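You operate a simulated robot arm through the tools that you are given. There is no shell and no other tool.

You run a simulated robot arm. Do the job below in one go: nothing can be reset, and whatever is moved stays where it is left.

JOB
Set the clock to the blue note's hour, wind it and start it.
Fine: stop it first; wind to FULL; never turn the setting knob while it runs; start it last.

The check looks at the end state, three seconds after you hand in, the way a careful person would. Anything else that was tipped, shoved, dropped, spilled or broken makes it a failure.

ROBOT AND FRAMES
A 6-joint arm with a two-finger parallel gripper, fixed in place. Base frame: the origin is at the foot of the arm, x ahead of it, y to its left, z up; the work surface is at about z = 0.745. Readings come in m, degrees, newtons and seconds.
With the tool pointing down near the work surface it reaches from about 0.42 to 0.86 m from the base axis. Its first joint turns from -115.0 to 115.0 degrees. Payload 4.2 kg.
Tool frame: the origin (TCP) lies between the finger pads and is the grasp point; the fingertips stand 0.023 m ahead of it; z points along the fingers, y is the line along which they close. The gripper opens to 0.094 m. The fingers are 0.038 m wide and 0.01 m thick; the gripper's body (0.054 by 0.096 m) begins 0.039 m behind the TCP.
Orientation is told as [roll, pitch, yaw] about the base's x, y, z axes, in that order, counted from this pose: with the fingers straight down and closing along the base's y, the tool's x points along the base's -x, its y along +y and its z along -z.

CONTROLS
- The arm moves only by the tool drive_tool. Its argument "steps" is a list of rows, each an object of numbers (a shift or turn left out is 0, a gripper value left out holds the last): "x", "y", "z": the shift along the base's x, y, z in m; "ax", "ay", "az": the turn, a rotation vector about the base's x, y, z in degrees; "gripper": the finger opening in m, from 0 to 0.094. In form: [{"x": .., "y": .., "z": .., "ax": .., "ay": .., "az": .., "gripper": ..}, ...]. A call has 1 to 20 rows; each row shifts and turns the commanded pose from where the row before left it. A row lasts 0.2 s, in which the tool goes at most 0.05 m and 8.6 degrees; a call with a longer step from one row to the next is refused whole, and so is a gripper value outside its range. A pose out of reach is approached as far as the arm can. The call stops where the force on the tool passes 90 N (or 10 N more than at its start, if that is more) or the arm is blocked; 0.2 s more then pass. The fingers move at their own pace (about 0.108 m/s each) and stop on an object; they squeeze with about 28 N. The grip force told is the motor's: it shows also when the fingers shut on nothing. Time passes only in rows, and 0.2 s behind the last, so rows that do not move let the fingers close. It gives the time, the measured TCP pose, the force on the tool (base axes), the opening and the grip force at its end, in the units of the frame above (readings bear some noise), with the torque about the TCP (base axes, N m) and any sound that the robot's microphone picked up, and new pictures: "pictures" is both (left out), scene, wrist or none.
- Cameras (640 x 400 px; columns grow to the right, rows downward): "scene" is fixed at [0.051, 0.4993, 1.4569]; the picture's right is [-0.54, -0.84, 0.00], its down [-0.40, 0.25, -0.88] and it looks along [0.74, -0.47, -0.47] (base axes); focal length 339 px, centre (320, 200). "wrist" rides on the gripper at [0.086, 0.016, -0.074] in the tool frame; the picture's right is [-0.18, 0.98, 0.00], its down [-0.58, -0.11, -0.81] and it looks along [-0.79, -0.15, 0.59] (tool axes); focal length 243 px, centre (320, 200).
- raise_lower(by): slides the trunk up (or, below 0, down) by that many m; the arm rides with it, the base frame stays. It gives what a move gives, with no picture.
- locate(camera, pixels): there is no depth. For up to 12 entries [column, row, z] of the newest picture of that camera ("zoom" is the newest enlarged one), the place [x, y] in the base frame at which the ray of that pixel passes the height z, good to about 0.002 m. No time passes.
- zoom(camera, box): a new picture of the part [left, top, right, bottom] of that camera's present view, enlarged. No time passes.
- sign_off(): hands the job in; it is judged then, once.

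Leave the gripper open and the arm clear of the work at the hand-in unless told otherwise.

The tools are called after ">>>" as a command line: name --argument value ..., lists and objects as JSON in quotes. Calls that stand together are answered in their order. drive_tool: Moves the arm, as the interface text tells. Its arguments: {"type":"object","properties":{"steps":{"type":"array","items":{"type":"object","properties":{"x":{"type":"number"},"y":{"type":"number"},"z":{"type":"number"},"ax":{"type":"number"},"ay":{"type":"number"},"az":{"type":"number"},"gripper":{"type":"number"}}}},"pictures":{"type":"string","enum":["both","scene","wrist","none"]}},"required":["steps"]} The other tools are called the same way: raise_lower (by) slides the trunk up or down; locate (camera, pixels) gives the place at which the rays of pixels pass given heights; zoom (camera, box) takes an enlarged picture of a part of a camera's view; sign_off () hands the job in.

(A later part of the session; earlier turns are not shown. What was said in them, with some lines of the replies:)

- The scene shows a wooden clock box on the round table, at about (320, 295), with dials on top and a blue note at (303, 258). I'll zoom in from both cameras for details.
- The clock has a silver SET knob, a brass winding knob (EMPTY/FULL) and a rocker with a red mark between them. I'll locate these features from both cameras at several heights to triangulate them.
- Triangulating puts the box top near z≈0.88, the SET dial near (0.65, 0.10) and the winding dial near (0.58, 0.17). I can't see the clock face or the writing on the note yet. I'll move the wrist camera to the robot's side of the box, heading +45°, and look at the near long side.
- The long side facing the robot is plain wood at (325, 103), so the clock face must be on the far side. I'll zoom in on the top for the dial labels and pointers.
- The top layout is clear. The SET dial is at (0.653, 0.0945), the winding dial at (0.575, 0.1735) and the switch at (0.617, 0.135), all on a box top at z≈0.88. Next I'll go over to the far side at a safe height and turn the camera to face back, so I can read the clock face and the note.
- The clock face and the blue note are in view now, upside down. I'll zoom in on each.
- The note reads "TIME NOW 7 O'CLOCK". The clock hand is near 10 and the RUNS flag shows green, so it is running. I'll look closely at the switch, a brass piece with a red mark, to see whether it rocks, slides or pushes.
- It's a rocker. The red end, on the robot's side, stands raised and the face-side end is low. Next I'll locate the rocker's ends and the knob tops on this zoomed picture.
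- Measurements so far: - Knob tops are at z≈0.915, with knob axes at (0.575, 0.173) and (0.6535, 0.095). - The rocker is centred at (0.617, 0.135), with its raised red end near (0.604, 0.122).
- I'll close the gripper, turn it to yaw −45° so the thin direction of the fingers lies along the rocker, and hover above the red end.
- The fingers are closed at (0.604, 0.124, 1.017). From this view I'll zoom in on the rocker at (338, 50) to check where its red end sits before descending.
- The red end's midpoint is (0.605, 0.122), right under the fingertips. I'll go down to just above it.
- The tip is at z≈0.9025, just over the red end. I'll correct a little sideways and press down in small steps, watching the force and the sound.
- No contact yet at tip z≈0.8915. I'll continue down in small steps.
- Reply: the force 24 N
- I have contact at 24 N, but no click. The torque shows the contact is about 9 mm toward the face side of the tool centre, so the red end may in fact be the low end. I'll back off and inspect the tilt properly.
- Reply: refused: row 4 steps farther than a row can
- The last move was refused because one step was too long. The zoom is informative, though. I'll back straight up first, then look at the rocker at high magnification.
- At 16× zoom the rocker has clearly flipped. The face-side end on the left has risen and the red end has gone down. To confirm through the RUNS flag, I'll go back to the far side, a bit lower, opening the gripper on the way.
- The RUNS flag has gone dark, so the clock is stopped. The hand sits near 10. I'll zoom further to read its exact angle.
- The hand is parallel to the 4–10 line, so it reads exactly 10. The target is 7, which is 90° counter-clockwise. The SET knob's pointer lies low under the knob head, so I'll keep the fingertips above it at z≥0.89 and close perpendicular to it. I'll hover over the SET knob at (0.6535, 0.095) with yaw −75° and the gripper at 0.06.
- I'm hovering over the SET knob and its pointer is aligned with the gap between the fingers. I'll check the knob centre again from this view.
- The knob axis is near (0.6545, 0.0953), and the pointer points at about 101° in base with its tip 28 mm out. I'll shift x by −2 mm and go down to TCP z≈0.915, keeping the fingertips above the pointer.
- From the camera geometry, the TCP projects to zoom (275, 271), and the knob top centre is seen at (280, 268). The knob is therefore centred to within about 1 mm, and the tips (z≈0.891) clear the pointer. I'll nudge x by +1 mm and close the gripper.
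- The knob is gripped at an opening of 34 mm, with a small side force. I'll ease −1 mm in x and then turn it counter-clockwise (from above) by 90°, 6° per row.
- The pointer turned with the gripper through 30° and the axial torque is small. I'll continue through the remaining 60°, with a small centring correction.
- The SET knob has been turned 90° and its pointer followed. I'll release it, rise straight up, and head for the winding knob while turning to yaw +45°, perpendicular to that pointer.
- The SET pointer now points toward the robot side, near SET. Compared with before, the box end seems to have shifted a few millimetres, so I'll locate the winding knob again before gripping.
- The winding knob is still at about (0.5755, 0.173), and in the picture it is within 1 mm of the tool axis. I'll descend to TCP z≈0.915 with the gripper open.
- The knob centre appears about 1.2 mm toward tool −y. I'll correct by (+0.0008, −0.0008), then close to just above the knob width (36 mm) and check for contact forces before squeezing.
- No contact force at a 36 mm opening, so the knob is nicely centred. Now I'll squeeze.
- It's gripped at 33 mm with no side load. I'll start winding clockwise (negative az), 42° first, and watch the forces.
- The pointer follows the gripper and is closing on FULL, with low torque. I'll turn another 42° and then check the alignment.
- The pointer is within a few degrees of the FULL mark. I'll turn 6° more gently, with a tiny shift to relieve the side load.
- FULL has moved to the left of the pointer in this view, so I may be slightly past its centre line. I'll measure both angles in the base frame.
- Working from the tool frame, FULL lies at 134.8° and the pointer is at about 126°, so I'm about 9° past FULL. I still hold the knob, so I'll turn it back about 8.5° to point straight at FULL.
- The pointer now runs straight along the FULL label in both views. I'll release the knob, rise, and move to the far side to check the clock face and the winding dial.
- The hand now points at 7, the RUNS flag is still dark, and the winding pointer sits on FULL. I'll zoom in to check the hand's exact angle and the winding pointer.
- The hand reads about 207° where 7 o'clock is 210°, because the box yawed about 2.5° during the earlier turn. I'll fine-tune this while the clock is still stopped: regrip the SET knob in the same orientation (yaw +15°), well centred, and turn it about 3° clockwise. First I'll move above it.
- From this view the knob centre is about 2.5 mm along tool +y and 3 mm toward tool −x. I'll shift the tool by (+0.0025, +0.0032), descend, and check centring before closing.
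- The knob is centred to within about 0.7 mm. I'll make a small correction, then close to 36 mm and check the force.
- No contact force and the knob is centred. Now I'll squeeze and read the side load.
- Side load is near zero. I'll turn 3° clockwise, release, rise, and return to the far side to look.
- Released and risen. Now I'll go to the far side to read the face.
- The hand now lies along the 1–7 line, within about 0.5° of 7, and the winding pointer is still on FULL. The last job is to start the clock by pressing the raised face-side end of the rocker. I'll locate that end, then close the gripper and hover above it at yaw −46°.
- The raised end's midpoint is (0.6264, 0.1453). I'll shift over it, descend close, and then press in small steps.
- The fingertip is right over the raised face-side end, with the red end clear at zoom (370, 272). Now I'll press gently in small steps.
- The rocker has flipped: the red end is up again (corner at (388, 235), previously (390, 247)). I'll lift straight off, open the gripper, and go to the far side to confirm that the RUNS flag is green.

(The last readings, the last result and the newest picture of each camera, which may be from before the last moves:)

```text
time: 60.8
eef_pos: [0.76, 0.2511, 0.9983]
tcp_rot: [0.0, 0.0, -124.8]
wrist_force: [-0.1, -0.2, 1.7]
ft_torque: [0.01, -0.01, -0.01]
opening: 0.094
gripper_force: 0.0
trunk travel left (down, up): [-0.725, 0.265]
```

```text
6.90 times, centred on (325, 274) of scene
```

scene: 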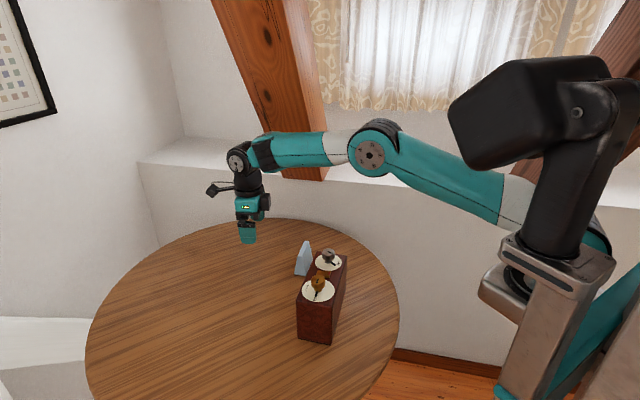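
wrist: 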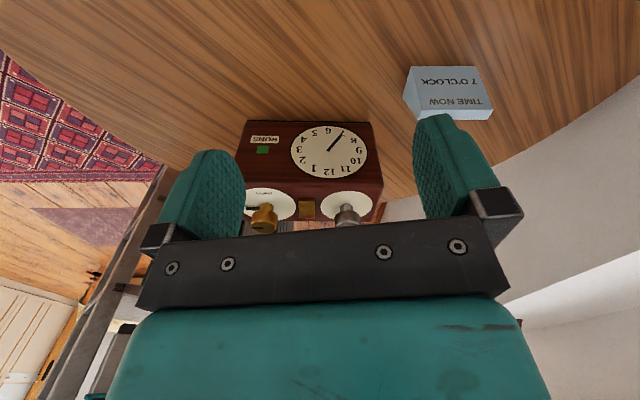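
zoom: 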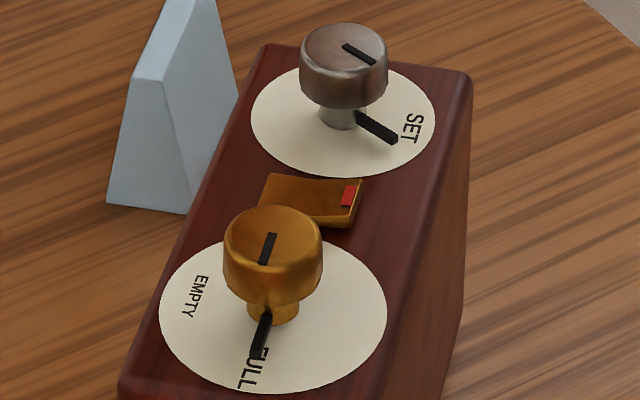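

All checks agree: the RUNS flag is green, the hand is at 7, the winding pointer is on FULL, the note is untouched, and the gripper is open. I'll raise the arm a little to be well clear, then take a last look.

>>> drive_tool --steps '[{"z": 0.04}, {"z": 0.04}, {"z": 0.03}]' --pictures "both"

>>> zoom --camera "wrist" --box '[220, 60, 400, 186]'

```text
time: 61.6
eef_pos: [0.7604, 0.2522, 1.1066]
tcp_rot: [0.0, 0.0, -124.5]
wrist_force: [-0.3, -0.2, -0.1]
ft_torque: [-0.03, 0.04, 0.03]
opening: 0.0938
gripper_force: 0.1
trunk travel left (down, up): [-0.725, 0.265]
```

scene: 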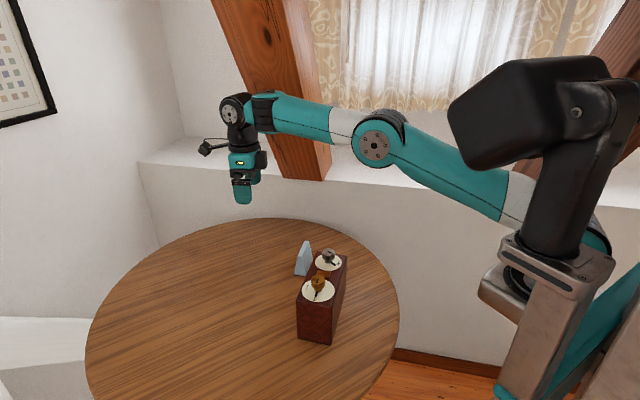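
wrist: 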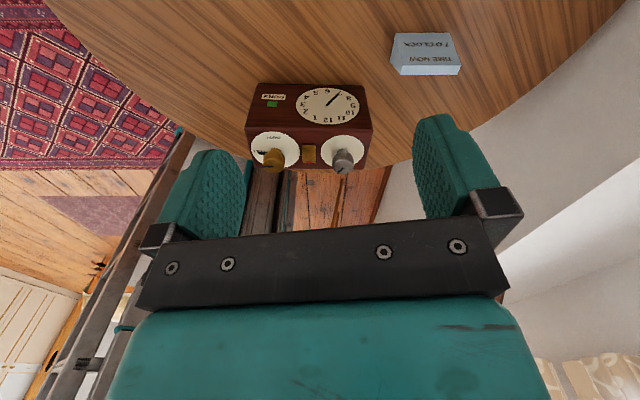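

```text
3.17 times, centred on (310, 123) of wrist
```

zoom: 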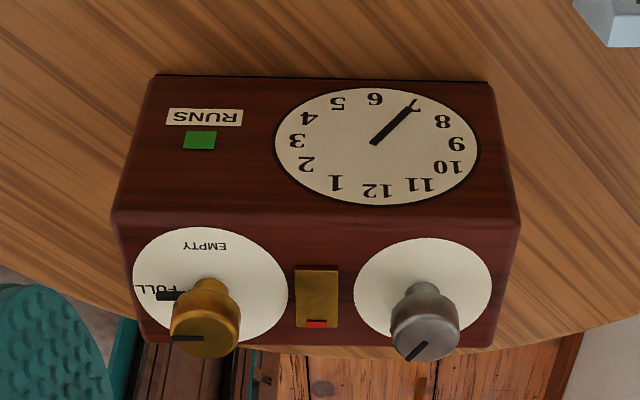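

Final look: the flag is green, the hand is at 7, the pointer lies along FULL, and nothing else has been disturbed. The arm is clear and the gripper is open, so I'm handing in.

>>> sign_off

```text
The job is handed in.
```

The clock is set to 7 o'clock as the blue note says, wound to FULL, and running. I've handed the job in.

- **Stopping:** I stopped the clock first, and the RUNS flag was dark before I touched the setting knob.
- **Setting:** The hand was at 10 and now lies within about half a degree of 7.
- **Winding:** I overshot FULL by about 9° and turned the knob back while still holding it. The pointer now sits along the FULL label, to within about 2°.
- **Starting:** Starting it was the last thing I did to the clock, and the RUNS flag is green again.

While I was turning the setting knob, the SET end of the clock slid about 6 mm on the table, turning the clock about 2.5°. That had put the hand about 3° off, so I corrected it before starting. The note was not touched, and the arm was left clear with the gripper open.
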